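You operate a simulated robot arm through the tools that you are given. There is no shell and no other tool. Be economical: measure what you need, move in short steps, check, and stop when the job is done.

You run a simulated robot arm. Do the job below in one go: nothing can be reset, and whatever is moved stays where it is left.

JOB
Take the white rubber block and put it on top of the white magic sign. Then fetch the green card case and set it in the green crate. Then press the scan key three times. Then take the blue cloth and leave it on the teal-topped cable cover. Then press the booth copy key three times. Then press the flash model key to switch it on. Then put the green bow tie on the right end of the counter away in the front of the prop tray. Then put the blue marker on top of the teal booking block. Then take the wooden block and leave it on the green plaque. Then switch the reel power switch on. Then put the white flash battery on top of the purple battery pack. Then switch the right charger switch on. Then take the purple lint pad and leave it on the packing table top. Do these in the order given. Set down upright: white flash battery.

It is judged by the outcome, as a careful person would: the job done as asked, and still so three seconds after it is handed in. It fails if anything else is knocked over, pushed out of place, dropped, spilled or broken. Lids that push on must go on centred and level and be pressed home; caps that screw on are set level and turned clockwise until they are tight. Flat cloth is picked up by pressing the open fingertips on it (5 to 10 N) and closing them slowly along it; thin cloth reads only 2 to 8 mm in the jaws.

ROBOT AND FRAMES
A 6-joint arm with a two-finger parallel gripper on a trunk, on a base that drives. Base frame: it is fixed to the floor where the robot stands at the start and does not move with it; the origin is under the middle of the robot, x ahead of it, y to its left, z up. Readings come in m, degrees, newtons and seconds.
With the tool pointing down near the work surface it reaches from about 0.14 to 0.5 m from the robot's upright axis, wherever it stands. Its first joint turns from -166.0 to 166.0 degrees. Places, roughly: blue cloth (5x7x3 cm) [-0.8, 0.3, 0.8]; blue marker (3x3x11 cm) [0.3, 3.2, 0.8]; booth copy key [-1.3, 1.8, 0.8]; flash model key [-1.5, 2.3, 1]; front of the prop tray [-2, -0.1, 0.7]; green bow tie (12x6x2 cm) [-0.6, 3.3, 0.8]; green crate (33x20x12 cm) [1.2, -2, 0.8]; green plaque [-1.25, 0.25, 0.75]; packing table top [1.8, -2.1, 0.8]; purple battery pack [0.5, 1.5, 0.25]; purple lint pad (5x9x3 cm) [-0.3, -2.3, 0.9]; reel power switch [-1.1, -2.1, 0.2]; right charger switch [-0.7, -2, 1.5]; scan key [0.6, 0.8, 0.9]; teal booking block [-2.75, 3.25, 0.75]; teal-topped cable cover [2.5, -1.25, 0.25]; white flash battery [-1, -2, 1]; white rubber block (4x4x3 cm) [0.7, 0.2, 0.9]; wooden block (5x5x5 cm) [0.3, 3, 0.8]. Payload 4.1 kg.
The tool frame sits at the grasp point between the pads (the TCP): z along the fingers, y along the line on which they close. The tips reach 0.023 m beyond it. Largest opening 0.094 m; finger width 0.038, thickness 0.01; the body of the gripper, 0.054 by 0.096 m, starts 0.039 m behind the TCP.
Orientation is that of the tool frame in the base frame, as [roll, pitch, yaw] about the fixed x, y, z axes, in that order (R = Rz(yaw) Ry(pitch) Rx(roll)). With the fingers straight down and closing along the base's y, the tool's x points along the base's -x, its y along +y and its z along -z.

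CONTROLS
- The arm moves only by the tool send_rows. Its argument "moves" is a list of rows, each a list of 6 numbers: the shift along the tool's x, y, z in m, then the turn, a rotation vector about the tool's x, y, z in degrees. In form: [[tx, ty, tz, rx, ry, rz], ...]. A call has 1 to 8 rows; each row shifts and turns the commanded pose from where the row before left it, along the tool's axes as they then stand. "grip" is the gripper command, from -1 (shut) to 1 (fully open), values between in proportion, set as the call begins (left out, the last holds). Each row takes 0.2 s and may step no farther than 0.05 m and 8.6 degrees from the row before; otherwise, or with a gripper value out of range, the whole call is refused. A pose out of reach is approached as far as the arm can. The call stops where the force on the tool passes 40 N (or 10 N more than at its start, if that is more) or the arm is blocked; 0.2 s more then pass. The fingers move at their own pace (about 0.045 m/s each) and stop on an object; they squeeze with about 20 N. The grip force told is the motor's: it shows also when the fingers shut on nothing. Time passes only in rows, and 0.2 s behind the last, so rows that do not move let the fingers close. It gives the time, the measured TCP pose, the force on the tool (base axes), the opening and the grip force at its end, in the units of the frame above (readings bear some noise), with the torque about the TCP (base axes, N m) and any sound that the robot's microphone picked up.
- Cameras (640 x 400 px; columns grow to the right, rows downward): "scene" is now at [-0.0285, 0.2288, 1.5191]; the picture's right is [0.88, -0.47, 0.00], its down [-0.39, -0.74, -0.54] and it looks along [0.25, 0.48, -0.84] (base axes); focal length 214 px, centre (320, 200). "wrist" rides on the gripper at [0.086, 0.016, -0.074] in the tool frame; the picture's right is [-0.18, 0.98, 0.00], its down [-0.58, -0.11, -0.81] and it looks along [-0.79, -0.15, 0.59] (tool axes); focal length 243 px, centre (320, 200). There is no depth. A picture from a camera that has moved, and an enlarged one, comes with that camera's place and axes in the base frame and with its lens.
- snapshot(camera): a new picture of that camera. The clock stands still meanwhile.
- raise_lower(by): slides the trunk up (or, below 0, down) by that many m; the arm and the scene camera ride with it, the base frame stays. It gives what a move gives, with no picture.
- drive_base(legs): drives the robot by 1 to 6 legs, each [ahead, turn to the left] in m and degrees, along the robot's own axes; the way and the turn of a leg run together, so that a leg with both is an arc; at most 1.5 m and 180 degrees a leg. The arm and the cameras ride along, it lands a little off, and it stops where it bumps. It gives what a move gives.
- head_to(pan, tilt): turns the head with the scene camera to pan (to the left, within 155 degrees either way) and tilt (down, from -29 to 69), counted from straight ahead of the robot. It gives what a move gives.
- inspect(camera, box): a new picture of the part [left, top, right, bottom] of that camera's present view, enlarged. The clock stands still meanwhile.
- hand_in(): hands the job in; it is judged then, once.

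Work in short steps. Places have to be worked out from the pictures, the camera data and where the tool is seen: move nearer, look again, correct. Check each grasp and each placing, and mend what went wrong. You have 535 turns and 310 pictures in all, those below and enlarged ones among them. Open the gripper and draw the arm clear of the work before you hand the job in, unless the task says otherwise.

The tools are called after "Emit:" as name(argument=value, ...) on one line, values as JSON. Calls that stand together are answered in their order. send_rows: Moves the arm, as the interface text tells. Its arguments: {"type":"object","properties":{"moves":{"type":"array","items":{"type":"array","items":{"type":"number"}}},"grip":{"type":"number"}},"required":["moves"]} The other tools are called the same way: raise_lower (by) slides the trunk up or down; drive_base (legs) drives the base; head_to (pan, tilt) turns the head that bears the scene camera; snapshot (camera) takes a picture; inspect (camera, box) takes an enlarged picture of a part of a camera's view; hand_in () hands the job in.

At the start:

```text
time: 0.0
eef_pos: [0.2808, 0.1908, 1.2237]
tcp_rot: [-179.9, -0.1, -180.0]
ft_force: [-1.0, -0.2, -0.5]
ft_torque: [0.02, 0.03, 0.0]
gripper_width: 0.094
grip_force: 0.1
trunk travel left (down, up): [-0.5, 0.09]
robot x, y, heading: [-0.0047, -0.0002, -0.1]
head pan, tilt: [62.1, 57.4]
```

scene: 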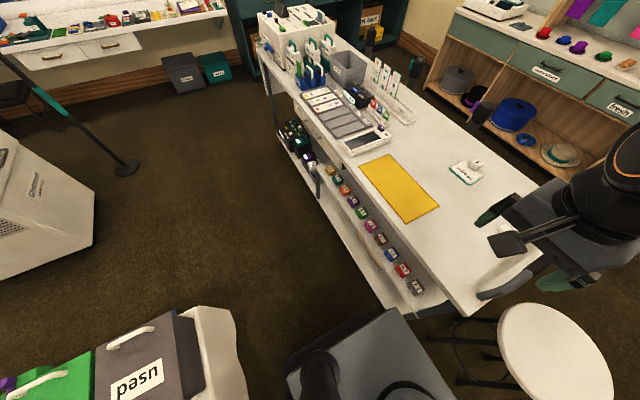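
wrist: 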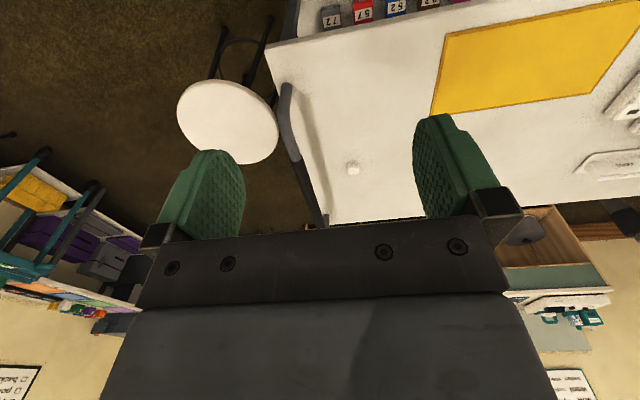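

The scene shows a counter ahead with a yellow mat and a small white sign. I'll look ahead for the white block first.

Emit:
head_to(pan=10, tilt=45)

Emit:
snapshot(camera="scene")

```text
time: 1.2
eef_pos: [0.2805, 0.1904, 1.2233]
tcp_rot: [-180.0, 0.0, 180.0]
ft_force: [0.4, -0.1, 0.1]
ft_torque: [-0.02, -0.01, -0.02]
gripper_width: 0.0941
grip_force: 0.0
trunk travel left (down, up): [-0.5, 0.09]
robot x, y, heading: [-0.0023, 0.0005, 0.1]
head pan, tilt: [10.0, 45.0]
```

```text
307 pictures are left
camera scene: at [0.019, 0.1815, 1.5355], right [0.17, -0.98, 0.0], down [-0.7, -0.12, -0.71], along [0.7, 0.12, -0.71], focal length 214 px, centre (320, 200)
```

scene: 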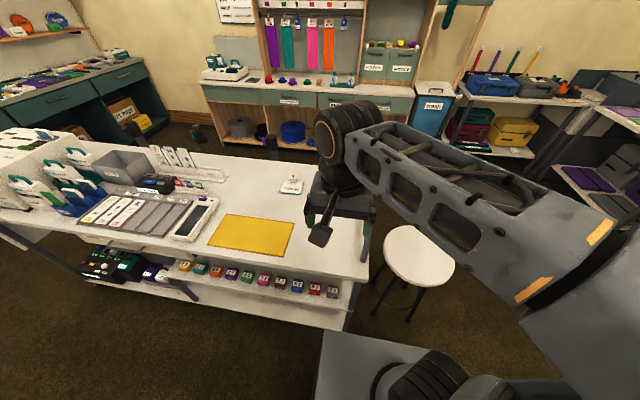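

I'll survey the surroundings in several pans before starting.

Emit:
head_to(pan=-50, tilt=30)

Emit:
snapshot(camera="scene")

Emit:
head_to(pan=-120, tilt=30)

Emit:
snapshot(camera="scene")

Emit:
head_to(pan=150, tilt=30)

Emit:
snapshot(camera="scene")

Emit:
head_to(pan=90, tilt=30)

Emit:
snapshot(camera="scene")

Emit:
head_to(pan=30, tilt=45)

Emit:
snapshot(camera="scene")

```text
time: 2.5
eef_pos: [0.2807, 0.1902, 1.222]
tcp_rot: [-179.9, 0.0, -180.0]
ft_force: [0.9, 1.4, 1.2]
ft_torque: [0.0, -0.03, 0.02]
gripper_width: 0.0938
grip_force: 0.0
trunk travel left (down, up): [-0.5, 0.09]
robot x, y, heading: [0.0021, 0.0003, -0.0]
head pan, tilt: [-50.0, 30.0]
```

```text
306 pictures are left
camera scene: at [-0.0029, 0.0981, 1.5581], right [-0.77, -0.64, 0.0], down [-0.32, 0.38, -0.87], along [0.56, -0.66, -0.5], focal length 214 px, centre (320, 200)
```

scene: 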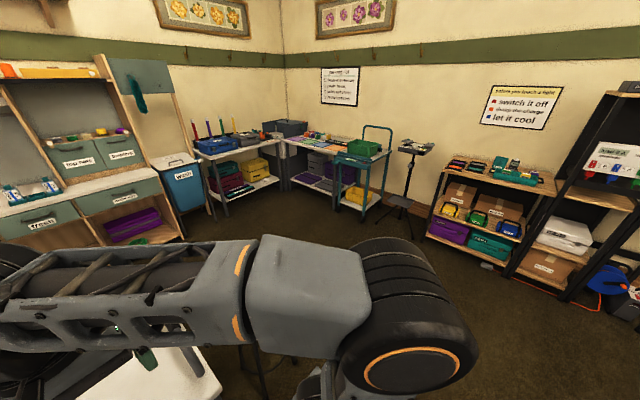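

```text
time: 3.9
eef_pos: [0.28, 0.1907, 1.2243]
tcp_rot: [180.0, 0.0, 180.0]
ft_force: [-0.4, 0.4, -1.2]
ft_torque: [0.03, -0.02, -0.02]
gripper_width: 0.094
grip_force: 0.3
trunk travel left (down, up): [-0.5, 0.09]
robot x, y, heading: [0.0054, -0.0, -0.2]
head pan, tilt: [-120.0, 30.0]
```

```text
305 pictures are left
camera scene: at [-0.1062, 0.089, 1.5581], right [-0.87, 0.5, 0.0], down [0.25, 0.43, -0.87], along [-0.43, -0.75, -0.5], focal length 214 px, centre (320, 200)
```

scene: 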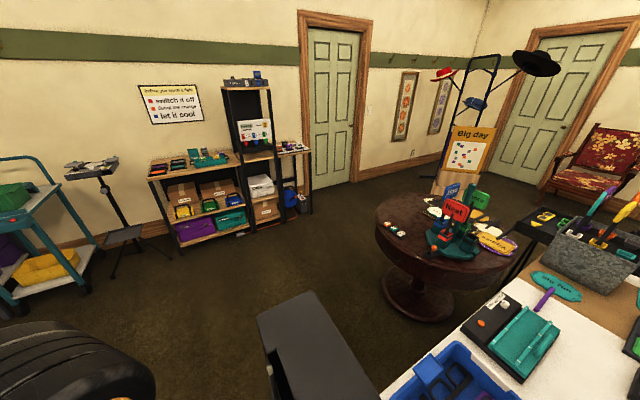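

```text
time: 7.7
eef_pos: [0.2805, 0.191, 1.2234]
tcp_rot: [180.0, 0.0, 179.9]
ft_force: [0.2, -0.6, 0.2]
ft_torque: [0.02, 0.0, -0.03]
gripper_width: 0.0941
grip_force: 0.1
trunk travel left (down, up): [-0.5, 0.09]
robot x, y, heading: [-0.0004, -0.0004, -0.1]
head pan, tilt: [150.0, 30.0]
```

```text
304 pictures are left
camera scene: at [-0.1394, 0.2126, 1.5581], right [0.5, 0.87, 0.0], down [0.43, -0.25, -0.87], along [-0.75, 0.43, -0.5], focal length 214 px, centre (320, 200)
```

scene: 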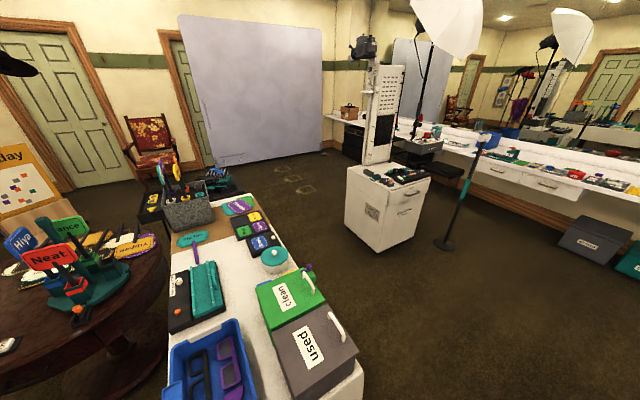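

```text
time: 9.0
eef_pos: [0.2809, 0.1905, 1.2226]
tcp_rot: [180.0, 0.0, 179.9]
ft_force: [-0.4, 0.3, 0.6]
ft_torque: [-0.01, 0.0, -0.03]
gripper_width: 0.0941
grip_force: 0.0
trunk travel left (down, up): [-0.5, 0.09]
robot x, y, heading: [-0.0004, -0.0033, 0.1]
head pan, tilt: [90.0, 30.0]
```

```text
303 pictures are left
camera scene: at [-0.0611, 0.2578, 1.5581], right [1.0, 0.0, 0.0], down [0.0, -0.5, -0.87], along [0.0, 0.87, -0.5], focal length 214 px, centre (320, 200)
```

scene: 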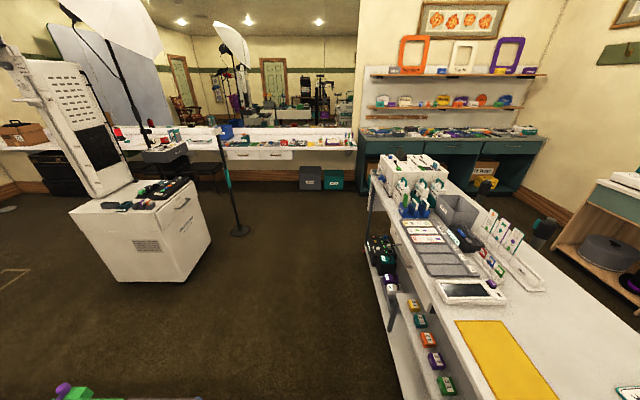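

```text
time: 10.3
eef_pos: [0.2799, 0.1917, 1.2236]
tcp_rot: [-180.0, 0.1, 180.0]
ft_force: [-0.2, 0.3, -0.4]
ft_torque: [-0.02, 0.02, -0.02]
gripper_width: 0.0939
grip_force: 0.1
trunk travel left (down, up): [-0.5, 0.09]
robot x, y, heading: [0.0034, -0.0011, 0.3]
head pan, tilt: [30.0, 45.0]
```

```text
302 pictures are left
camera scene: at [0.0093, 0.2081, 1.5355], right [0.5, -0.87, 0.0], down [-0.61, -0.35, -0.71], along [0.61, 0.35, -0.71], focal length 214 px, centre (320, 200)
```

scene: 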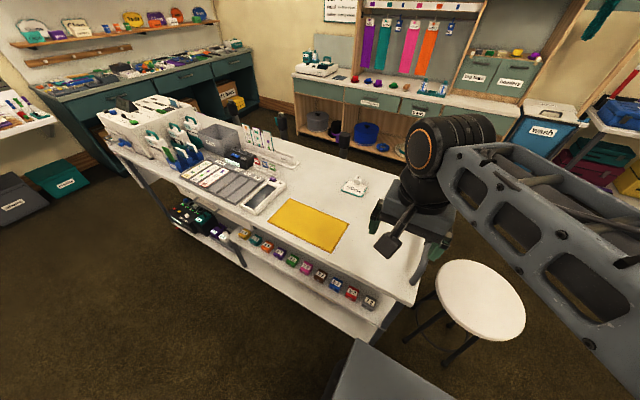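

Next I look straight down in front to see the base's clearance to the counter and the block's position.

Emit:
head_to(pan=20, tilt=69)

Emit:
snapshot(camera="scene")

Emit:
snapshot(camera="wrist")

```text
time: 11.1
eef_pos: [0.2809, 0.1907, 1.2233]
tcp_rot: [-179.9, 0.1, -180.0]
ft_force: [0.0, 0.4, 0.2]
ft_torque: [0.01, 0.0, -0.03]
gripper_width: 0.094
grip_force: 0.0
trunk travel left (down, up): [-0.5, 0.09]
robot x, y, heading: [-0.0021, -0.0017, -0.0]
head pan, tilt: [20.0, 68.8]
```

```text
301 pictures are left
camera scene: at [-0.0085, 0.1865, 1.5067], right [0.34, -0.94, 0.0], down [-0.88, -0.32, -0.36], along [0.34, 0.12, -0.93], focal length 214 px, centre (320, 200)
```

scene: 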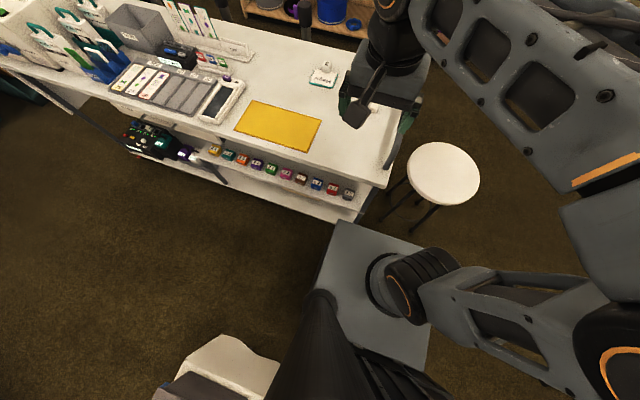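

```text
300 pictures are left
camera wrist: at [0.1939, 0.2056, 1.2969], right [0.18, 0.98, 0.0], down [0.58, -0.11, 0.81], along [0.79, -0.15, -0.59], focal length 243 px, centre (320, 200)
```

wrist: 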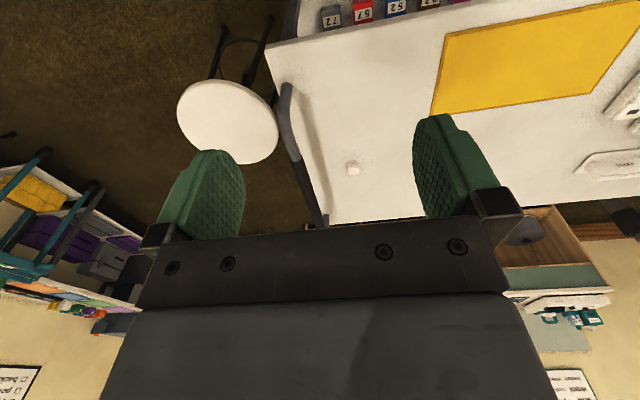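

Base front is about x≈0.19 and the counter edge about x≈0.33. I edge ahead 0.08 m and reach the arm out above the block.

Emit:
drive_base(legs=[[0.08, 0]])

Emit:
send_rows(moves=[[-0.05, 0, 0, 0, 0, 0], [-0.05, 0, 0, 0, 0, 0], [-0.05, 0, 0, 0, 0, 0], [-0.05, 0, 0, 0, 0, 0], [-0.04, 0, 0.02, 0, 0, 0], [0, 0, 0.05, 0, 0, 0], [0, 0, 0.05, 0, 0, 0]])

Emit:
snapshot(camera="wrist")

Emit:
snapshot(camera="scene")

```text
time: 12.2
eef_pos: [0.3598, 0.1899, 1.2229]
tcp_rot: [180.0, 0.0, -179.9]
ft_force: [0.0, -0.4, -0.2]
ft_torque: [-0.02, -0.01, -0.02]
gripper_width: 0.094
grip_force: 0.1
trunk travel left (down, up): [-0.5, 0.09]
robot x, y, heading: [0.0817, 0.0013, 0.0]
head pan, tilt: [20.0, 68.8]
```

```text
time: 13.8
eef_pos: [0.6005, 0.193, 1.1026]
tcp_rot: [180.0, 0.0, -179.9]
ft_force: [-1.4, 0.1, 0.7]
ft_torque: [-0.01, 0.01, -0.01]
gripper_width: 0.0938
grip_force: 0.0
trunk travel left (down, up): [-0.5, 0.09]
robot x, y, heading: [0.0784, -0.0022, 0.3]
head pan, tilt: [20.0, 68.8]
```

```text
299 pictures are left
camera wrist: at [0.5148, 0.2088, 1.176], right [0.18, 0.98, 0.0], down [0.58, -0.11, 0.81], along [0.79, -0.15, -0.59], focal length 243 px, centre (320, 200)
```

wrist: 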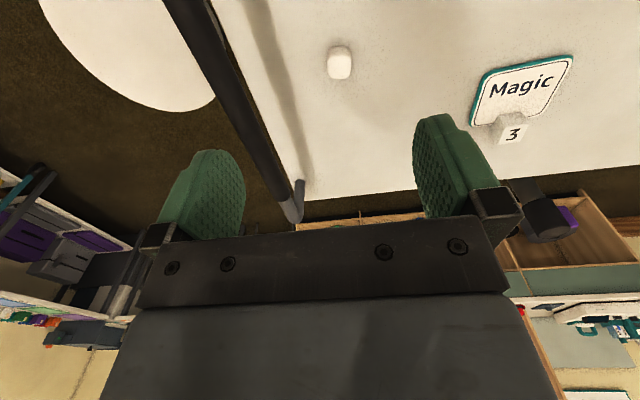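

```text
298 pictures are left
camera scene: at [0.0711, 0.1866, 1.5066], right [0.34, -0.94, 0.0], down [-0.88, -0.32, -0.36], along [0.34, 0.12, -0.93], focal length 214 px, centre (320, 200)
```

scene: 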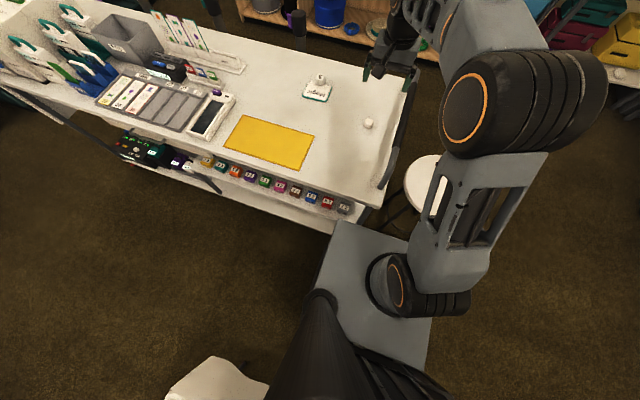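

Block triangulates to about (0.66, 0.206, 0.858), table about 0.843. Let me inspect the block and the magic sign more closely.

Emit:
inspect(camera="scene", box=[270, 60, 430, 160])

Emit:
inspect(camera="wrist", box=[300, 20, 620, 180])

```text
4.00 times, centred on (350, 110) of scene
camera zoom: at [0.0711, 0.1866, 1.5066], right [0.34, -0.94, 0.0], down [-0.88, -0.32, -0.36], along [0.34, 0.12, -0.93], focal length 858 px, centre (200, 560)
```

zoom: 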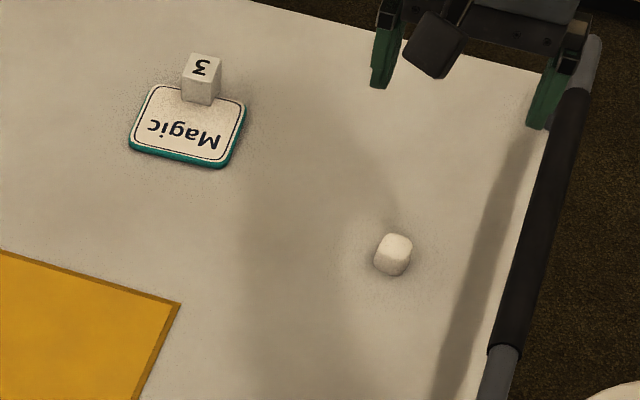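

```text
2.00 times, centred on (460, 100) of wrist
camera zoom: at [0.5148, 0.2088, 1.176], right [0.18, 0.98, 0.0], down [0.58, -0.11, 0.81], along [0.79, -0.15, -0.59], focal length 485 px, centre (40, 400)
```

zoom: 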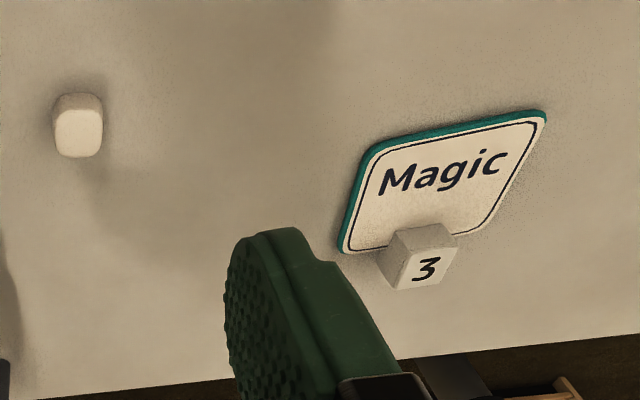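

The "Magic" plate lies flat at about x .71–.795, y .396–.493, with a numbered block on its far edge. I move above the white block and descend part way.

Emit:
send_rows(moves=[[-0.03, 0.006, 0.02, 0, 0, 0], [-0.03, 0.007, 0.02, 0, 0, 0], [0, 0, 0.045, 0, 0, 0], [0, 0, 0.045, 0, 0, 0], [0, 0, 0.04, 0, 0, 0]], grip=1)

Emit:
snapshot(camera="wrist")

Emit:
inspect(camera="scene", box=[290, 60, 450, 160])

```text
time: 15.0
eef_pos: [0.66, 0.2058, 0.933]
tcp_rot: [180.0, -0.1, -179.9]
ft_force: [-1.2, 0.0, -0.4]
ft_torque: [-0.03, 0.03, 0.02]
gripper_width: 0.094
grip_force: 0.0
trunk travel left (down, up): [-0.5, 0.09]
robot x, y, heading: [0.0813, 0.0032, 0.0]
head pan, tilt: [20.0, 68.8]
```

```text
295 pictures are left
camera wrist: at [0.5744, 0.2198, 1.007], right [0.18, 0.98, 0.0], down [0.58, -0.11, 0.81], along [0.79, -0.15, -0.59], focal length 243 px, centre (320, 200)
```

wrist: 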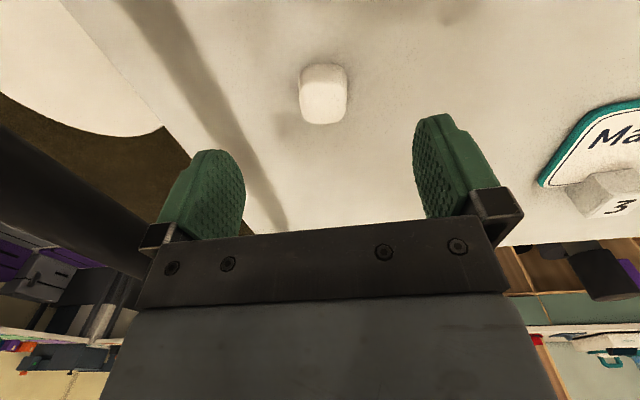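

```text
4.00 times, centred on (370, 110) of scene
camera zoom: at [0.0714, 0.1867, 1.5066], right [0.34, -0.94, 0.0], down [-0.88, -0.32, -0.36], along [0.34, 0.12, -0.93], focal length 858 px, centre (120, 560)
```

zoom: 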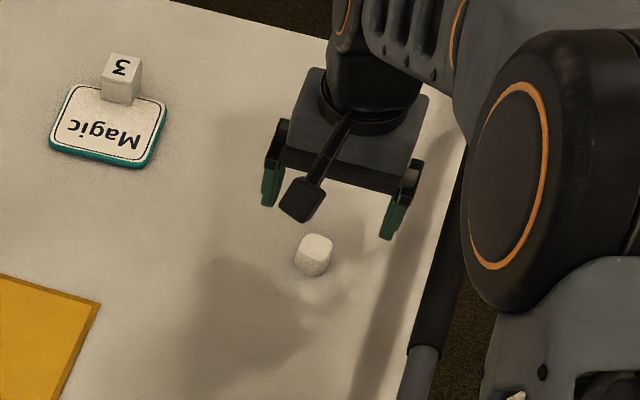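

The block lies directly below the TCP (about 0.660, 0.2055). I descend to z≈0.872 and close.

Emit:
send_rows(moves=[[0, 0, 0.03, 0, 0, 0], [0, 0, 0.03, 0, 0, 0]])

Emit:
send_rows(moves=[[0, 0, 0, 0, 0, 0], [0, 0, 0, 0, 0, 0], [0, 0, 0, 0, 0, 0], [0, 0, 0, 0, 0, 0], [0, 0, -0.02, 0, 0, 0]], grip=-1)

```text
time: 15.6
eef_pos: [0.6591, 0.2041, 0.8722]
tcp_rot: [-180.0, 0.1, -179.9]
ft_force: [-0.1, -0.2, 1.4]
ft_torque: [-0.09, 0.01, -0.01]
gripper_width: 0.0939
grip_force: 0.0
trunk travel left (down, up): [-0.5, 0.09]
robot x, y, heading: [0.0802, 0.0007, 0.0]
head pan, tilt: [20.0, 68.8]
```

```text
time: 16.8
eef_pos: [0.6607, 0.2035, 0.8936]
tcp_rot: [180.0, 0.0, -179.8]
ft_force: [0.0, 0.1, -0.2]
ft_torque: [0.01, 0.01, -0.02]
gripper_width: 0.0305
grip_force: 20.0
trunk travel left (down, up): [-0.5, 0.09]
robot x, y, heading: [0.079, 0.0019, -0.1]
head pan, tilt: [20.0, 68.8]
```

Gripped at 30.5 mm. Lift and look.

Emit:
send_rows(moves=[[0, 0, -0.05, 0, 0, 0], [0, 0, -0.05, 0, 0, 0], [0, 0.05, 0, 0, 0, 0], [0, 0.05, 0, 0, 0, 0], [-0.025, 0.04, 0, 0, 0, 0], [-0.025, 0.04, 0, 0, 0, 0], [-0.03, 0.03, 0, 0, 0, 0], [0, 0.03, 0, 0, 0, 0]])

Emit:
snapshot(camera="wrist")

Emit:
inspect(camera="scene", box=[250, 40, 410, 140])

```text
time: 18.6
eef_pos: [0.6573, 0.3824, 0.9838]
tcp_rot: [-179.9, -0.2, -179.9]
ft_force: [0.5, 0.2, 0.3]
ft_torque: [0.0, 0.03, 0.0]
gripper_width: 0.0303
grip_force: 20.0
out of reach, approached as far as the arm can: row 6, 7, 8
trunk travel left (down, up): [-0.5, 0.09]
robot x, y, heading: [0.0807, -0.0021, 0.1]
head pan, tilt: [20.0, 68.8]
```

```text
293 pictures are left
camera wrist: at [0.5719, 0.398, 1.058], right [0.18, 0.98, 0.0], down [0.58, -0.11, 0.81], along [0.79, -0.15, -0.59], focal length 243 px, centre (320, 200)
```

wrist: 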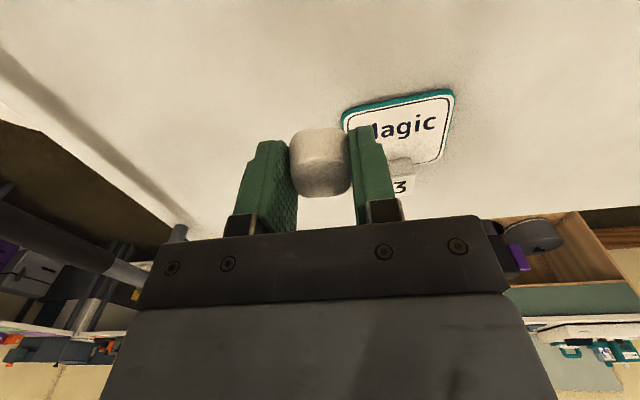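

```text
4.00 times, centred on (330, 90) of scene
camera zoom: at [0.0715, 0.187, 1.5065], right [0.34, -0.94, 0.0], down [-0.88, -0.32, -0.36], along [0.34, 0.12, -0.93], focal length 858 px, centre (280, 640)
```

zoom: 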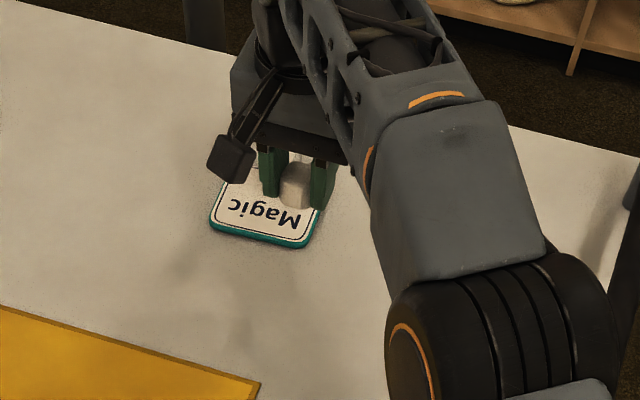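

The target is just out of reach from here. I'll retract the arm and look behind-left to judge the driving room.

Emit:
send_rows(moves=[[0, 0, -0.05, 0, 0, 0], [0, 0, -0.05, 0, 0, 0], [0.05, 0, -0.02, 0, 0, 0], [0.05, -0.01, -0.02, 0, 0, 0], [0.05, -0.01, 0, 0, 0, 0], [0.05, -0.01, 0, 0, 0, 0], [0.05, -0.01, 0, 0, 0, 0], [0.05, -0.01, 0, 0, 0, 0]])

Emit:
head_to(pan=130, tilt=60)

Emit:
snapshot(camera="scene")

```text
refused: row 3 steps farther than a row can; nothing moved
```

```text
time: 20.5
eef_pos: [0.6584, 0.3821, 0.9845]
tcp_rot: [-180.0, 0.0, -179.9]
ft_force: [0.8, -0.1, -0.6]
ft_torque: [-0.03, 0.02, 0.0]
gripper_width: 0.0302
grip_force: 19.3
trunk travel left (down, up): [-0.5, 0.09]
robot x, y, heading: [0.0809, -0.0023, 0.2]
head pan, tilt: [130.0, 60.0]
```

```text
291 pictures are left
camera scene: at [-0.0243, 0.2185, 1.516], right [0.77, 0.64, 0.0], down [0.56, -0.66, -0.5], along [-0.32, 0.38, -0.87], focal length 214 px, centre (320, 200)
```

scene: 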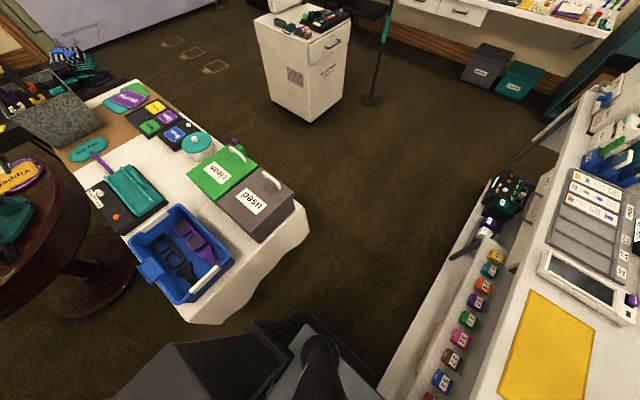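

The gap between counter and prop table is about 0.63 m. I retract the arm, back up a little, turn left and drive alongside the counter.

Emit:
send_rows(moves=[[0, 0, -0.05, 0, 0, 0], [0, 0, -0.05, 0, 0, 0], [0.045, 0, -0.02, 0, 0, 0], [0.045, -0.01, -0.01, 0, 0, 0], [0.045, -0.01, 0, 0, 0, 0], [0.045, -0.01, 0, 0, 0, 0], [0.045, -0.01, 0, 0, 0, 0], [0.045, -0.01, 0, 0, 0, 0]])

Emit:
drive_base(legs=[[-0.06, 0], [0, 77], [0.4, 0], [0, 13]])

Emit:
head_to(pan=-80, tilt=60)

Emit:
snapshot(camera="scene")

```text
time: 22.3
eef_pos: [0.3681, 0.3181, 1.1007]
tcp_rot: [-180.0, 0.0, 179.9]
ft_force: [0.0, -0.1, -0.7]
ft_torque: [0.05, 0.03, 0.04]
gripper_width: 0.0301
grip_force: 19.9
out of reach, approached as far as the arm can: row 1, 2
trunk travel left (down, up): [-0.5, 0.09]
robot x, y, heading: [0.0843, -0.0013, 0.1]
head pan, tilt: [130.0, 60.0]
```

```text
time: 28.6
eef_pos: [-0.1402, 0.7197, 1.0996]
tcp_rot: [179.9, 0.1, -103.9]
ft_force: [0.6, -0.2, 0.2]
ft_torque: [0.04, 0.0, 0.04]
gripper_width: 0.0302
grip_force: 20.0
trunk travel left (down, up): [-0.5, 0.09]
robot x, y, heading: [0.0865, 0.3642, 75.7]
head pan, tilt: [130.0, 60.0]
stopped in leg 3: the robot was blocked; the commanded pose is now the measured one
```

```text
time: 31.6
eef_pos: [-0.1414, 0.7214, 1.0988]
tcp_rot: [179.9, 0.0, -103.8]
ft_force: [0.2, 0.1, 0.5]
ft_torque: [-0.01, 0.0, 0.03]
gripper_width: 0.03
grip_force: 19.9
trunk travel left (down, up): [-0.5, 0.09]
robot x, y, heading: [0.0873, 0.363, 75.8]
head pan, tilt: [-80.0, 60.0]
```

```text
290 pictures are left
camera scene: at [-0.0217, 0.3433, 1.516], right [-0.07, -1.0, 0.0], down [-0.86, 0.06, -0.5], along [0.5, -0.04, -0.87], focal length 214 px, centre (320, 200)
```

scene: 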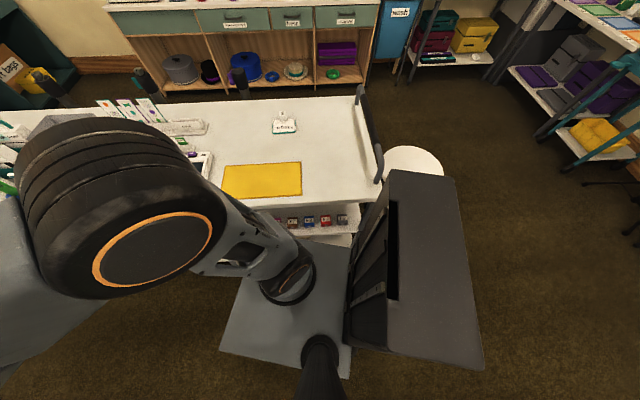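

I'm blocked at (0.087, 0.363), heading 76°, presumably brushing the counter; the sign is now 0.66 m away, within reach. I swing the arm clockwise around the axis to over the counter, holding height.

Emit:
send_rows(moves=[[-0.0322, -0.034, 0, 0, 0, 6.33], [-0.0322, -0.034, 0, 0, 0, 6.33], [-0.0322, -0.034, 0, 0, 0, 6.33], [-0.0322, -0.034, 0, 0, 0, 6.33], [-0.0322, -0.034, 0, 0, 0, 6.33], [-0.0322, -0.034, 0, 0, 0, 6.33]])

Emit:
send_rows(moves=[[-0.0322, -0.034, 0, 0, 0, 6.33], [-0.0322, -0.034, 0, 0, 0, 6.33], [-0.0322, -0.034, 0, 0, 0, 6.33], [-0.0322, -0.034, 0, 0, 0, 6.33], [-0.0322, -0.034, 0, 0, 0, 6.33], [-0.0322, -0.034, 0, 0, 0, 6.33]])

```text
time: 33.0
eef_pos: [0.1299, 0.7896, 1.0984]
tcp_rot: [-180.0, 0.0, -141.9]
ft_force: [0.3, 0.6, -0.1]
ft_torque: [0.02, -0.01, -0.02]
gripper_width: 0.0298
grip_force: 20.0
trunk travel left (down, up): [-0.5, 0.09]
robot x, y, heading: [0.0907, 0.3645, 75.8]
head pan, tilt: [-80.0, 60.0]
```

```text
time: 34.4
eef_pos: [0.3779, 0.6733, 1.0998]
tcp_rot: [180.0, 0.1, -179.8]
ft_force: [0.7, -0.4, 0.8]
ft_torque: [-0.02, 0.02, -0.03]
gripper_width: 0.0296
grip_force: 20.1
trunk travel left (down, up): [-0.5, 0.09]
robot x, y, heading: [0.0851, 0.3631, 75.6]
head pan, tilt: [-80.0, 60.0]
```

Now translate over the plate.

Emit:
send_rows(moves=[[-0.0404, -0.0256, 0, 0, 0, 0], [-0.0404, -0.0256, 0, 0, 0, 0], [-0.0404, -0.0256, 0, 0, 0, 0], [-0.0404, -0.0256, 0, 0, 0, 0], [-0.0404, -0.0256, 0, 0, 0, 0], [-0.0404, -0.0256, 0, 0, 0, 0], [-0.0404, -0.0256, 0, 0, 0, 0]])

Emit:
send_rows(moves=[[-0.0404, -0.0256, 0, 0, 0, 0], [-0.0404, -0.0256, 0, 0, 0, 0], [0, 0, 0.045, 0, 0, 0], [0, 0, 0.045, 0, 0, 0], [0, 0, 0.045, 0, 0, 0]])

Emit:
snapshot(camera="wrist")

Emit:
inspect(camera="scene", box=[200, 60, 360, 160])

```text
time: 36.0
eef_pos: [0.6631, 0.494, 1.0983]
tcp_rot: [180.0, -0.1, -179.9]
ft_force: [0.4, -0.6, 0.0]
ft_torque: [0.0, -0.03, -0.03]
gripper_width: 0.0294
grip_force: 20.2
trunk travel left (down, up): [-0.5, 0.09]
robot x, y, heading: [0.0898, 0.3655, 76.1]
head pan, tilt: [-80.0, 60.0]
```

```text
time: 37.2
eef_pos: [0.7268, 0.443, 0.9562]
tcp_rot: [180.0, 0.0, -179.8]
ft_force: [-0.3, -0.2, 0.0]
ft_torque: [-0.02, 0.0, -0.01]
gripper_width: 0.0293
grip_force: 20.2
out of reach, approached as far as the arm can: row 2
trunk travel left (down, up): [-0.5, 0.09]
robot x, y, heading: [0.0908, 0.3658, 75.8]
head pan, tilt: [-80.0, 60.0]
```

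```text
289 pictures are left
camera wrist: at [0.6403, 0.4577, 1.0302], right [0.18, 0.98, 0.0], down [0.58, -0.11, 0.81], along [0.79, -0.15, -0.59], focal length 243 px, centre (320, 200)
```

wrist: 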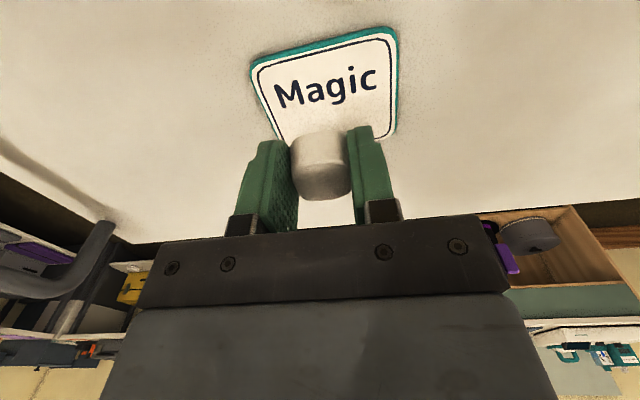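

```text
4.00 times, centred on (280, 110) of scene
camera zoom: at [-0.0212, 0.3432, 1.5161], right [-0.07, -1.0, 0.0], down [-0.86, 0.06, -0.5], along [0.5, -0.04, -0.87], focal length 858 px, centre (480, 560)
```

zoom: 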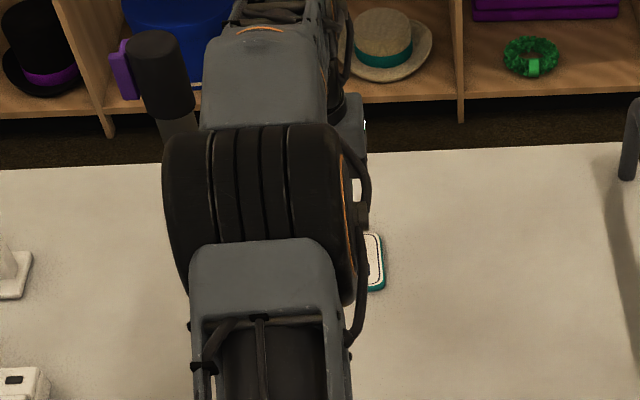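

The plate is under the block; I go slightly further forward and descend.

Emit:
send_rows(moves=[[-0.01, 0, 0.03, 0, 0, 0], [0, 0, 0.02, 0, 0, 0], [0, 0, 0.01, 0, 0, 0]])

Emit:
snapshot(camera="wrist")

```text
time: 38.0
eef_pos: [0.734, 0.4446, 0.8993]
tcp_rot: [-180.0, -0.1, -179.9]
ft_force: [0.1, 0.0, -0.3]
ft_torque: [-0.02, -0.01, -0.01]
gripper_width: 0.0299
grip_force: 20.5
trunk travel left (down, up): [-0.5, 0.09]
robot x, y, heading: [0.09, 0.3665, 75.9]
head pan, tilt: [-80.0, 60.0]
```

```text
287 pictures are left
camera wrist: at [0.6486, 0.4595, 0.9729], right [0.18, 0.98, 0.0], down [0.58, -0.11, 0.81], along [0.79, -0.15, -0.59], focal length 243 px, centre (320, 200)
```

wrist: 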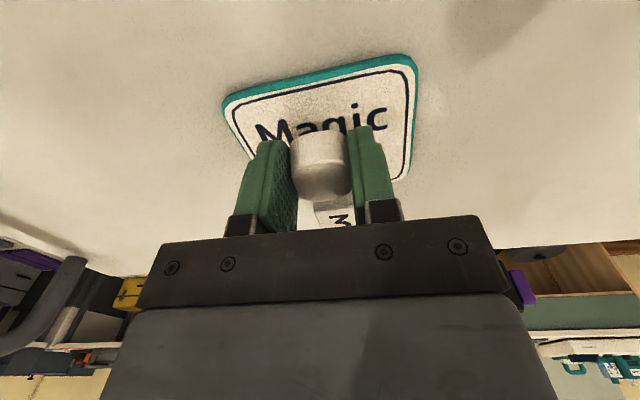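

Centred over the plate with the numbered block behind. Descend in small steps until contact.

Emit:
send_rows(moves=[[0, 0, 0.006, 0, 0, 0], [0, 0, 0.004, 0, 0, 0]])

Emit:
send_rows(moves=[[0, 0, 0.003, 0, 0, 0]])

Emit:
send_rows(moves=[[0, 0, 0.002, 0, 0, 0]])

```text
time: 38.6
eef_pos: [0.7366, 0.4436, 0.888]
tcp_rot: [180.0, 0.1, -179.9]
ft_force: [-0.1, -0.6, -0.3]
ft_torque: [-0.01, -0.02, 0.0]
gripper_width: 0.0299
grip_force: 20.0
trunk travel left (down, up): [-0.5, 0.09]
robot x, y, heading: [0.0892, 0.3625, 75.8]
head pan, tilt: [-80.0, 60.0]
```

```text
time: 39.0
eef_pos: [0.7356, 0.4431, 0.8867]
tcp_rot: [-180.0, -0.1, -179.8]
ft_force: [-0.4, 0.3, 0.2]
ft_torque: [-0.03, -0.01, -0.01]
gripper_width: 0.0299
grip_force: 19.8
trunk travel left (down, up): [-0.5, 0.09]
robot x, y, heading: [0.0865, 0.3632, 76.1]
head pan, tilt: [-80.0, 60.0]
```

```text
time: 39.4
eef_pos: [0.7354, 0.4446, 0.8847]
tcp_rot: [179.9, 0.0, -179.8]
ft_force: [-0.3, -0.4, -0.5]
ft_torque: [0.0, 0.01, 0.03]
gripper_width: 0.0298
grip_force: 19.4
trunk travel left (down, up): [-0.5, 0.09]
robot x, y, heading: [0.0919, 0.3636, 75.5]
head pan, tilt: [-80.0, 60.0]
```

Emit:
send_rows(moves=[[0, 0, 0.002, 0, 0, 0], [0, 0, 0.002, 0, 0, 0]])

Emit:
inspect(camera="wrist", box=[200, 40, 440, 240])

```text
time: 40.0
eef_pos: [0.7348, 0.4445, 0.881]
tcp_rot: [-180.0, 0.1, -179.9]
ft_force: [0.0, -0.5, 1.3]
ft_torque: [-0.02, 0.06, 0.04]
gripper_width: 0.03
grip_force: 19.8
trunk travel left (down, up): [-0.5, 0.09]
robot x, y, heading: [0.0899, 0.3651, 75.9]
head pan, tilt: [-80.0, 60.0]
```

```text
2.00 times, centred on (320, 140) of wrist
camera zoom: at [0.6488, 0.4588, 0.9547], right [0.18, 0.98, 0.0], down [0.58, -0.11, 0.81], along [0.79, -0.15, -0.59], focal length 485 px, centre (320, 320)
```

zoom: 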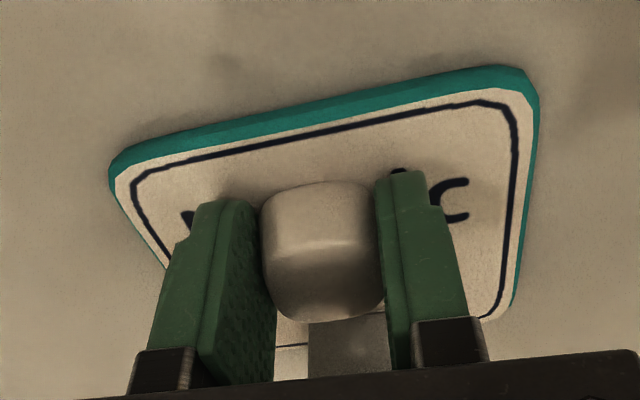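

Contact is beginning (1.3 N). One more millimetre, then open and rise.

Emit:
send_rows(moves=[[0, 0, 0.0015, 0, 0, 0]])

Emit:
send_rows(moves=[[0, 0, 0, 0, 0, 0], [0, 0, 0, 0, 0, 0], [0, 0, -0.03, 0, 0, 0], [0, 0, -0.04, 0, 0, 0], [0, 0, -0.04, 0, 0, 0]], grip=0.2)

Emit:
snapshot(camera="wrist")

```text
time: 40.4
eef_pos: [0.7353, 0.4442, 0.8811]
tcp_rot: [-180.0, 0.3, -179.7]
ft_force: [-1.8, 0.3, 11.5]
ft_torque: [0.03, 0.14, -0.01]
gripper_width: 0.0299
grip_force: 19.7
trunk travel left (down, up): [-0.5, 0.09]
robot x, y, heading: [0.0887, 0.3639, 75.5]
head pan, tilt: [-80.0, 60.0]
```

```text
time: 41.6
eef_pos: [0.7352, 0.4433, 0.9866]
tcp_rot: [-180.0, 0.0, -179.7]
ft_force: [-0.1, -0.1, -0.2]
ft_torque: [0.03, 0.0, -0.01]
gripper_width: 0.0562
grip_force: 0.0
trunk travel left (down, up): [-0.5, 0.09]
robot x, y, heading: [0.0902, 0.3623, 75.6]
head pan, tilt: [-80.0, 60.0]
```

```text
285 pictures are left
camera wrist: at [0.6482, 0.4587, 1.0601], right [0.18, 0.98, 0.0], down [0.58, -0.11, 0.81], along [0.79, -0.15, -0.59], focal length 243 px, centre (320, 200)
```

wrist: 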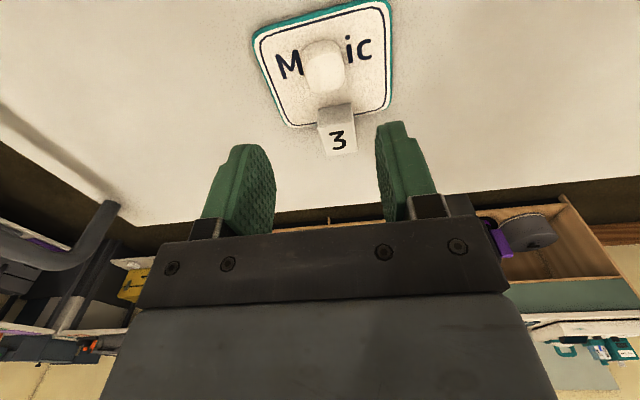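

The block sits on the plate, step 1 done. Now I retract the arm and look for the green card case; the small coloured boxes on the counter's lower shelf are candidates.

Emit:
send_rows(moves=[[0, 0, -0.05, 0, 0, 0], [0, 0, -0.05, 0, 0, 0], [0.04, 0.026, 0, 0, 0, 0], [0.04, 0.026, 0, 0, 0, 0], [0.04, 0.026, 0, 0, 0, 0], [0.04, 0.026, 0, 0, 0, 0], [0.04, 0.026, 0, 0, 0, 0], [0.04, 0.026, 0, 0, 0, 0]])

Emit:
send_rows(moves=[[0.04, 0.026, 0, 0, 0, 0], [0.04, 0.026, 0, 0, 0, 0], [0.04, 0.02, 0, 0, 0, 0], [0.04, 0.02, 0, 0, 0, 0], [0.04, 0.02, 0, 0, 0, 0]])

Emit:
head_to(pan=-50, tilt=60)

Emit:
snapshot(camera="scene")

```text
time: 43.4
eef_pos: [0.4886, 0.5991, 1.0865]
tcp_rot: [-179.9, 0.0, -179.8]
ft_force: [0.5, -0.4, -0.3]
ft_torque: [-0.01, 0.0, -0.02]
gripper_width: 0.0565
grip_force: 0.0
out of reach, approached as far as the arm can: row 2
trunk travel left (down, up): [-0.5, 0.09]
robot x, y, heading: [0.0905, 0.3666, 76.1]
head pan, tilt: [-80.0, 60.0]
```

```text
time: 44.6
eef_pos: [0.286, 0.7113, 1.0878]
tcp_rot: [-180.0, 0.0, -179.7]
ft_force: [-0.3, -0.1, 0.2]
ft_torque: [-0.01, 0.01, 0.03]
gripper_width: 0.0565
grip_force: 0.0
trunk travel left (down, up): [-0.5, 0.09]
robot x, y, heading: [0.0879, 0.3632, 75.6]
head pan, tilt: [-80.0, 60.0]
```

```text
time: 45.6
eef_pos: [0.2873, 0.7102, 1.0875]
tcp_rot: [180.0, -0.1, -179.8]
ft_force: [0.1, 0.5, -0.6]
ft_torque: [0.02, 0.0, 0.01]
gripper_width: 0.0561
grip_force: 0.0
trunk travel left (down, up): [-0.5, 0.09]
robot x, y, heading: [0.0935, 0.3651, 75.9]
head pan, tilt: [-50.0, 60.0]
```

```text
284 pictures are left
camera scene: at [-0.0281, 0.3771, 1.516], right [0.43, -0.9, 0.0], down [-0.78, -0.38, -0.5], along [0.45, 0.22, -0.87], focal length 214 px, centre (320, 200)
```

scene: 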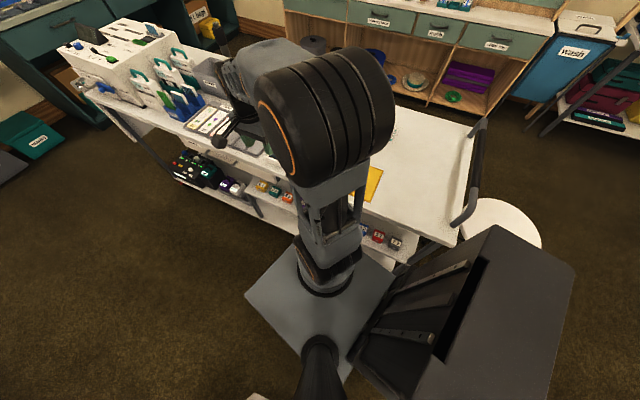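

The arm blocks part of the view. I zoom on the visible lower shelf and the objects.

Emit:
inspect(camera="scene", box=[160, 140, 320, 240])

Emit:
head_to(pan=-20, tilt=35)

Emit:
snapshot(camera="scene")

```text
4.00 times, centred on (240, 190) of scene
camera zoom: at [-0.0281, 0.3771, 1.516], right [0.43, -0.9, 0.0], down [-0.78, -0.38, -0.5], along [0.45, 0.22, -0.87], focal length 858 px, centre (640, 240)
```

zoom: 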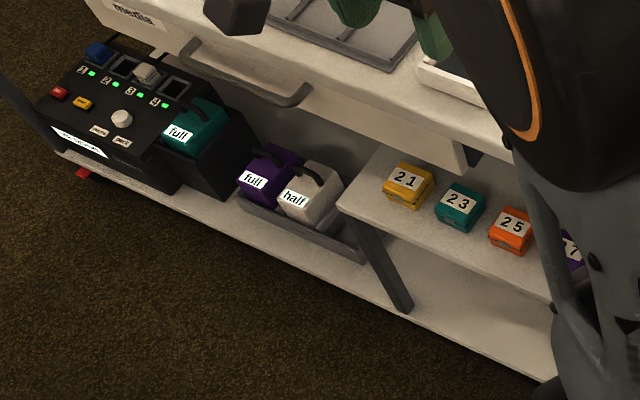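

```text
time: 46.5
eef_pos: [0.2877, 0.7113, 1.0879]
tcp_rot: [180.0, -0.1, -179.9]
ft_force: [-0.3, 0.2, -0.2]
ft_torque: [-0.01, -0.04, -0.02]
gripper_width: 0.0565
grip_force: 0.0
trunk travel left (down, up): [-0.5, 0.09]
robot x, y, heading: [0.0871, 0.3598, 75.9]
head pan, tilt: [-20.0, 35.0]
```

```text
282 pictures are left
camera scene: at [-0.0386, 0.4209, 1.5502], right [0.83, -0.56, 0.0], down [-0.32, -0.47, -0.82], along [0.46, 0.68, -0.57], focal length 214 px, centre (320, 200)
```

scene: 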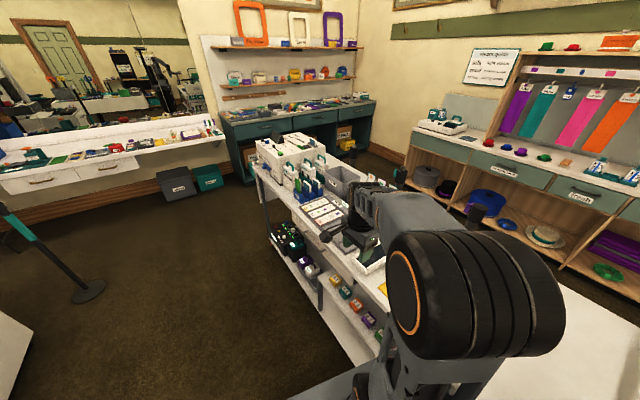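

The coloured boxes with numbers look like card cases. I swing the arm further left so the head camera sees the shelf.

Emit:
send_rows(moves=[[0.0394, 0.0196, 0, 0, 0, -6.33], [0.0394, 0.0196, 0, 0, 0, -6.33], [0.0394, 0.0196, 0, 0, 0, -6.33], [0.0394, 0.0196, 0, 0, 0, -6.33], [0.0394, 0.0196, 0, 0, 0, -6.33], [0.0394, 0.0196, 0, 0, 0, -6.33], [0.0394, 0.0196, 0, 0, 0, -6.33], [0.0394, 0.0196, 0, 0, 0, -6.33]])

Emit:
head_to(pan=-50, tilt=55)

Emit:
snapshot(camera="scene")

```text
time: 48.3
eef_pos: [-0.0521, 0.7355, 1.087]
tcp_rot: [180.0, 0.1, -129.0]
ft_force: [0.3, 0.2, -0.3]
ft_torque: [0.04, 0.0, -0.02]
gripper_width: 0.0564
grip_force: 0.1
trunk travel left (down, up): [-0.5, 0.09]
robot x, y, heading: [0.0888, 0.3698, 75.7]
head pan, tilt: [-20.0, 35.0]
```

```text
time: 49.3
eef_pos: [-0.0506, 0.7354, 1.0858]
tcp_rot: [-179.9, 0.0, -129.2]
ft_force: [-0.5, -1.4, -0.7]
ft_torque: [0.01, -0.03, 0.02]
gripper_width: 0.0563
grip_force: 0.1
trunk travel left (down, up): [-0.5, 0.09]
robot x, y, heading: [0.088, 0.3624, 75.7]
head pan, tilt: [-50.0, 55.0]
```

```text
281 pictures are left
camera scene: at [-0.0233, 0.3796, 1.5221], right [0.44, -0.9, 0.0], down [-0.74, -0.36, -0.57], along [0.52, 0.25, -0.82], focal length 214 px, centre (320, 200)
```

scene: 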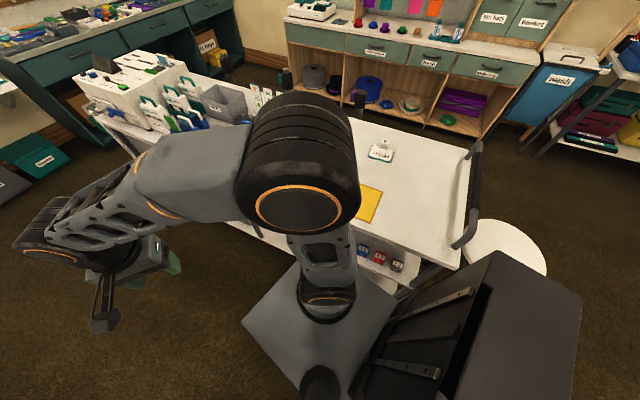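

The drawer reads "media", so the numbered boxes are the card cases; the green one is around (0.41, 0.60, 0.54) on a shelf under the top. I raise the arm and drive to face that shelf from farther back.

Emit:
send_rows(moves=[[0, 0, -0.05, 0, 0, 0], [0, 0, -0.05, 0, 0, 0]])

Emit:
drive_base(legs=[[0, 24], [0.42, 0], [0, -100]])

Emit:
head_to(pan=-25, tilt=50)

Emit:
snapshot(camera="scene")

```text
time: 49.9
eef_pos: [-0.0507, 0.7362, 1.1863]
tcp_rot: [180.0, 0.0, -129.1]
ft_force: [0.2, 0.3, 0.4]
ft_torque: [0.02, -0.03, 0.0]
gripper_width: 0.0564
grip_force: 0.1
trunk travel left (down, up): [-0.5, 0.09]
robot x, y, heading: [0.0885, 0.3696, 75.8]
head pan, tilt: [-50.0, 55.0]
```

```text
time: 57.9
eef_pos: [0.34, 1.0082, 1.1845]
tcp_rot: [179.9, 0.0, 155.6]
ft_force: [-0.1, -0.8, 0.7]
ft_torque: [0.0, -0.02, 0.0]
gripper_width: 0.0563
grip_force: 0.1
trunk travel left (down, up): [-0.5, 0.09]
robot x, y, heading: [0.015, 0.7753, 0.7]
head pan, tilt: [-50.0, 55.0]
```

```text
time: 58.8
eef_pos: [0.3394, 1.0094, 1.1856]
tcp_rot: [179.9, 0.2, 155.6]
ft_force: [-0.5, -0.2, 0.5]
ft_torque: [0.02, -0.02, 0.01]
gripper_width: 0.0563
grip_force: 0.1
trunk travel left (down, up): [-0.5, 0.09]
robot x, y, heading: [0.0173, 0.7808, 0.7]
head pan, tilt: [-25.0, 50.0]
```

```text
280 pictures are left
camera scene: at [0.0244, 0.9143, 1.5285], right [-0.42, -0.91, 0.0], down [-0.7, 0.32, -0.64], along [0.58, -0.27, -0.77], focal length 214 px, centre (320, 200)
```

scene: 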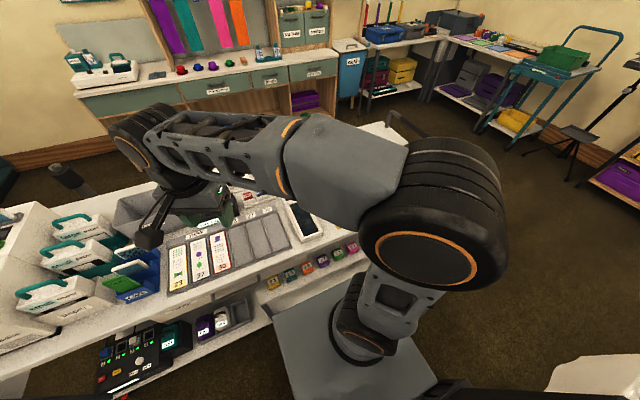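

Green case triangulates to about (0.433, 0.626, 0.51), neighbours about 83 mm apart. Zoom to see its shape and clearances.

Emit:
inspect(camera="scene", box=[250, 210, 410, 310])

```text
4.00 times, centred on (330, 260) of scene
camera zoom: at [0.0244, 0.9143, 1.5285], right [-0.42, -0.91, 0.0], down [-0.7, 0.32, -0.64], along [0.58, -0.27, -0.77], focal length 858 px, centre (280, -40)
```

zoom: 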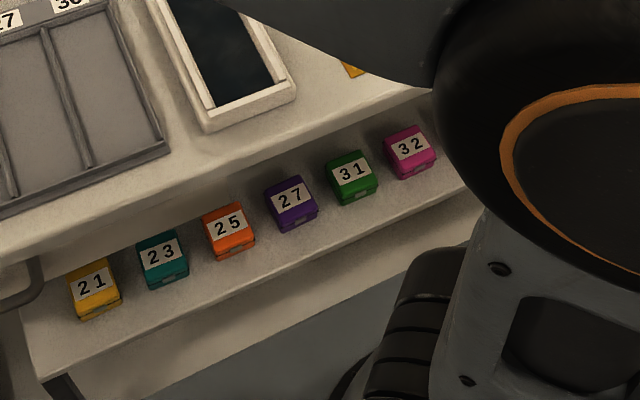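

I back the robot up so the arm can reach the shelf with the tool tilted, then turn the tool about its own axis so the camera ends on the upper side.

Emit:
drive_base(legs=[[-0.17, 0]])

Emit:
send_rows(moves=[[0, 0, 0, 0, 0, 8.2], [0, 0, 0, 0, 0, 8.2], [0, 0, 0, 0, 0, 8.2], [0, 0, 0, 0, 0, 8.2], [0, 0, 0, 0, 0, 8.2], [0, 0, 0, 0, 0, 8.2], [0, 0, 0, 0, 0, 8.2], [0, 0, 0, 0, 0, 8.2]], grip=1)

Emit:
send_rows(moves=[[0, 0, 0, 0, 0, 8.2], [0, 0, 0, 0, 0, 8.2], [0, 0, 0, 0, 0, 8.2], [0, 0, 0, 0, 0, 8.2], [0, 0, 0, 0, 0, 8.2], [0, 0, 0, 0, 0, 8.2], [0, 0, 0, 0, 0, 8.2], [0, 0, 0, 0, 0, 8.2]])

Emit:
send_rows(moves=[[0, 0, 0, 0, 0, 8.2], [0, 0, 0, 0, 0, 8.2], [0, 0, 0, 0, 0, 8.0]])

```text
time: 60.2
eef_pos: [0.1688, 1.0064, 1.1854]
tcp_rot: [180.0, 0.0, 155.6]
ft_force: [0.5, -1.0, -0.3]
ft_torque: [0.01, 0.01, 0.01]
gripper_width: 0.0563
grip_force: 0.1
trunk travel left (down, up): [-0.5, 0.09]
robot x, y, heading: [-0.1556, 0.7751, 0.6]
head pan, tilt: [-25.0, 50.0]
```

```text
time: 62.0
eef_pos: [0.1686, 1.0072, 1.1861]
tcp_rot: [-180.0, 0.0, 89.8]
ft_force: [-0.7, -0.1, -0.1]
ft_torque: [0.0, -0.01, -0.03]
gripper_width: 0.0941
grip_force: 0.0
trunk travel left (down, up): [-0.5, 0.09]
robot x, y, heading: [-0.1546, 0.7801, 0.5]
head pan, tilt: [-25.0, 50.0]
```

```text
time: 63.8
eef_pos: [0.2318, 0.8857, 1.1811]
tcp_rot: [-179.4, -0.1, 25.2]
ft_force: [-0.4, 0.7, 0.6]
ft_torque: [-0.01, 0.01, -0.02]
gripper_width: 0.094
grip_force: 0.0
out of reach, approached as far as the arm can: row 6, 7, 8
trunk travel left (down, up): [-0.5, 0.09]
robot x, y, heading: [-0.1561, 0.7785, 0.6]
head pan, tilt: [-25.0, 50.0]
```

```text
time: 64.6
eef_pos: [0.2412, 0.7403, 1.1755]
tcp_rot: [-179.5, -0.1, 0.6]
ft_force: [0.3, 0.5, -0.4]
ft_torque: [-0.02, 0.0, -0.02]
gripper_width: 0.0942
grip_force: 0.2
out of reach, approached as far as the arm can: row 1, 2, 3
trunk travel left (down, up): [-0.5, 0.09]
robot x, y, heading: [-0.1541, 0.7772, 0.5]
head pan, tilt: [-25.0, 50.0]
```

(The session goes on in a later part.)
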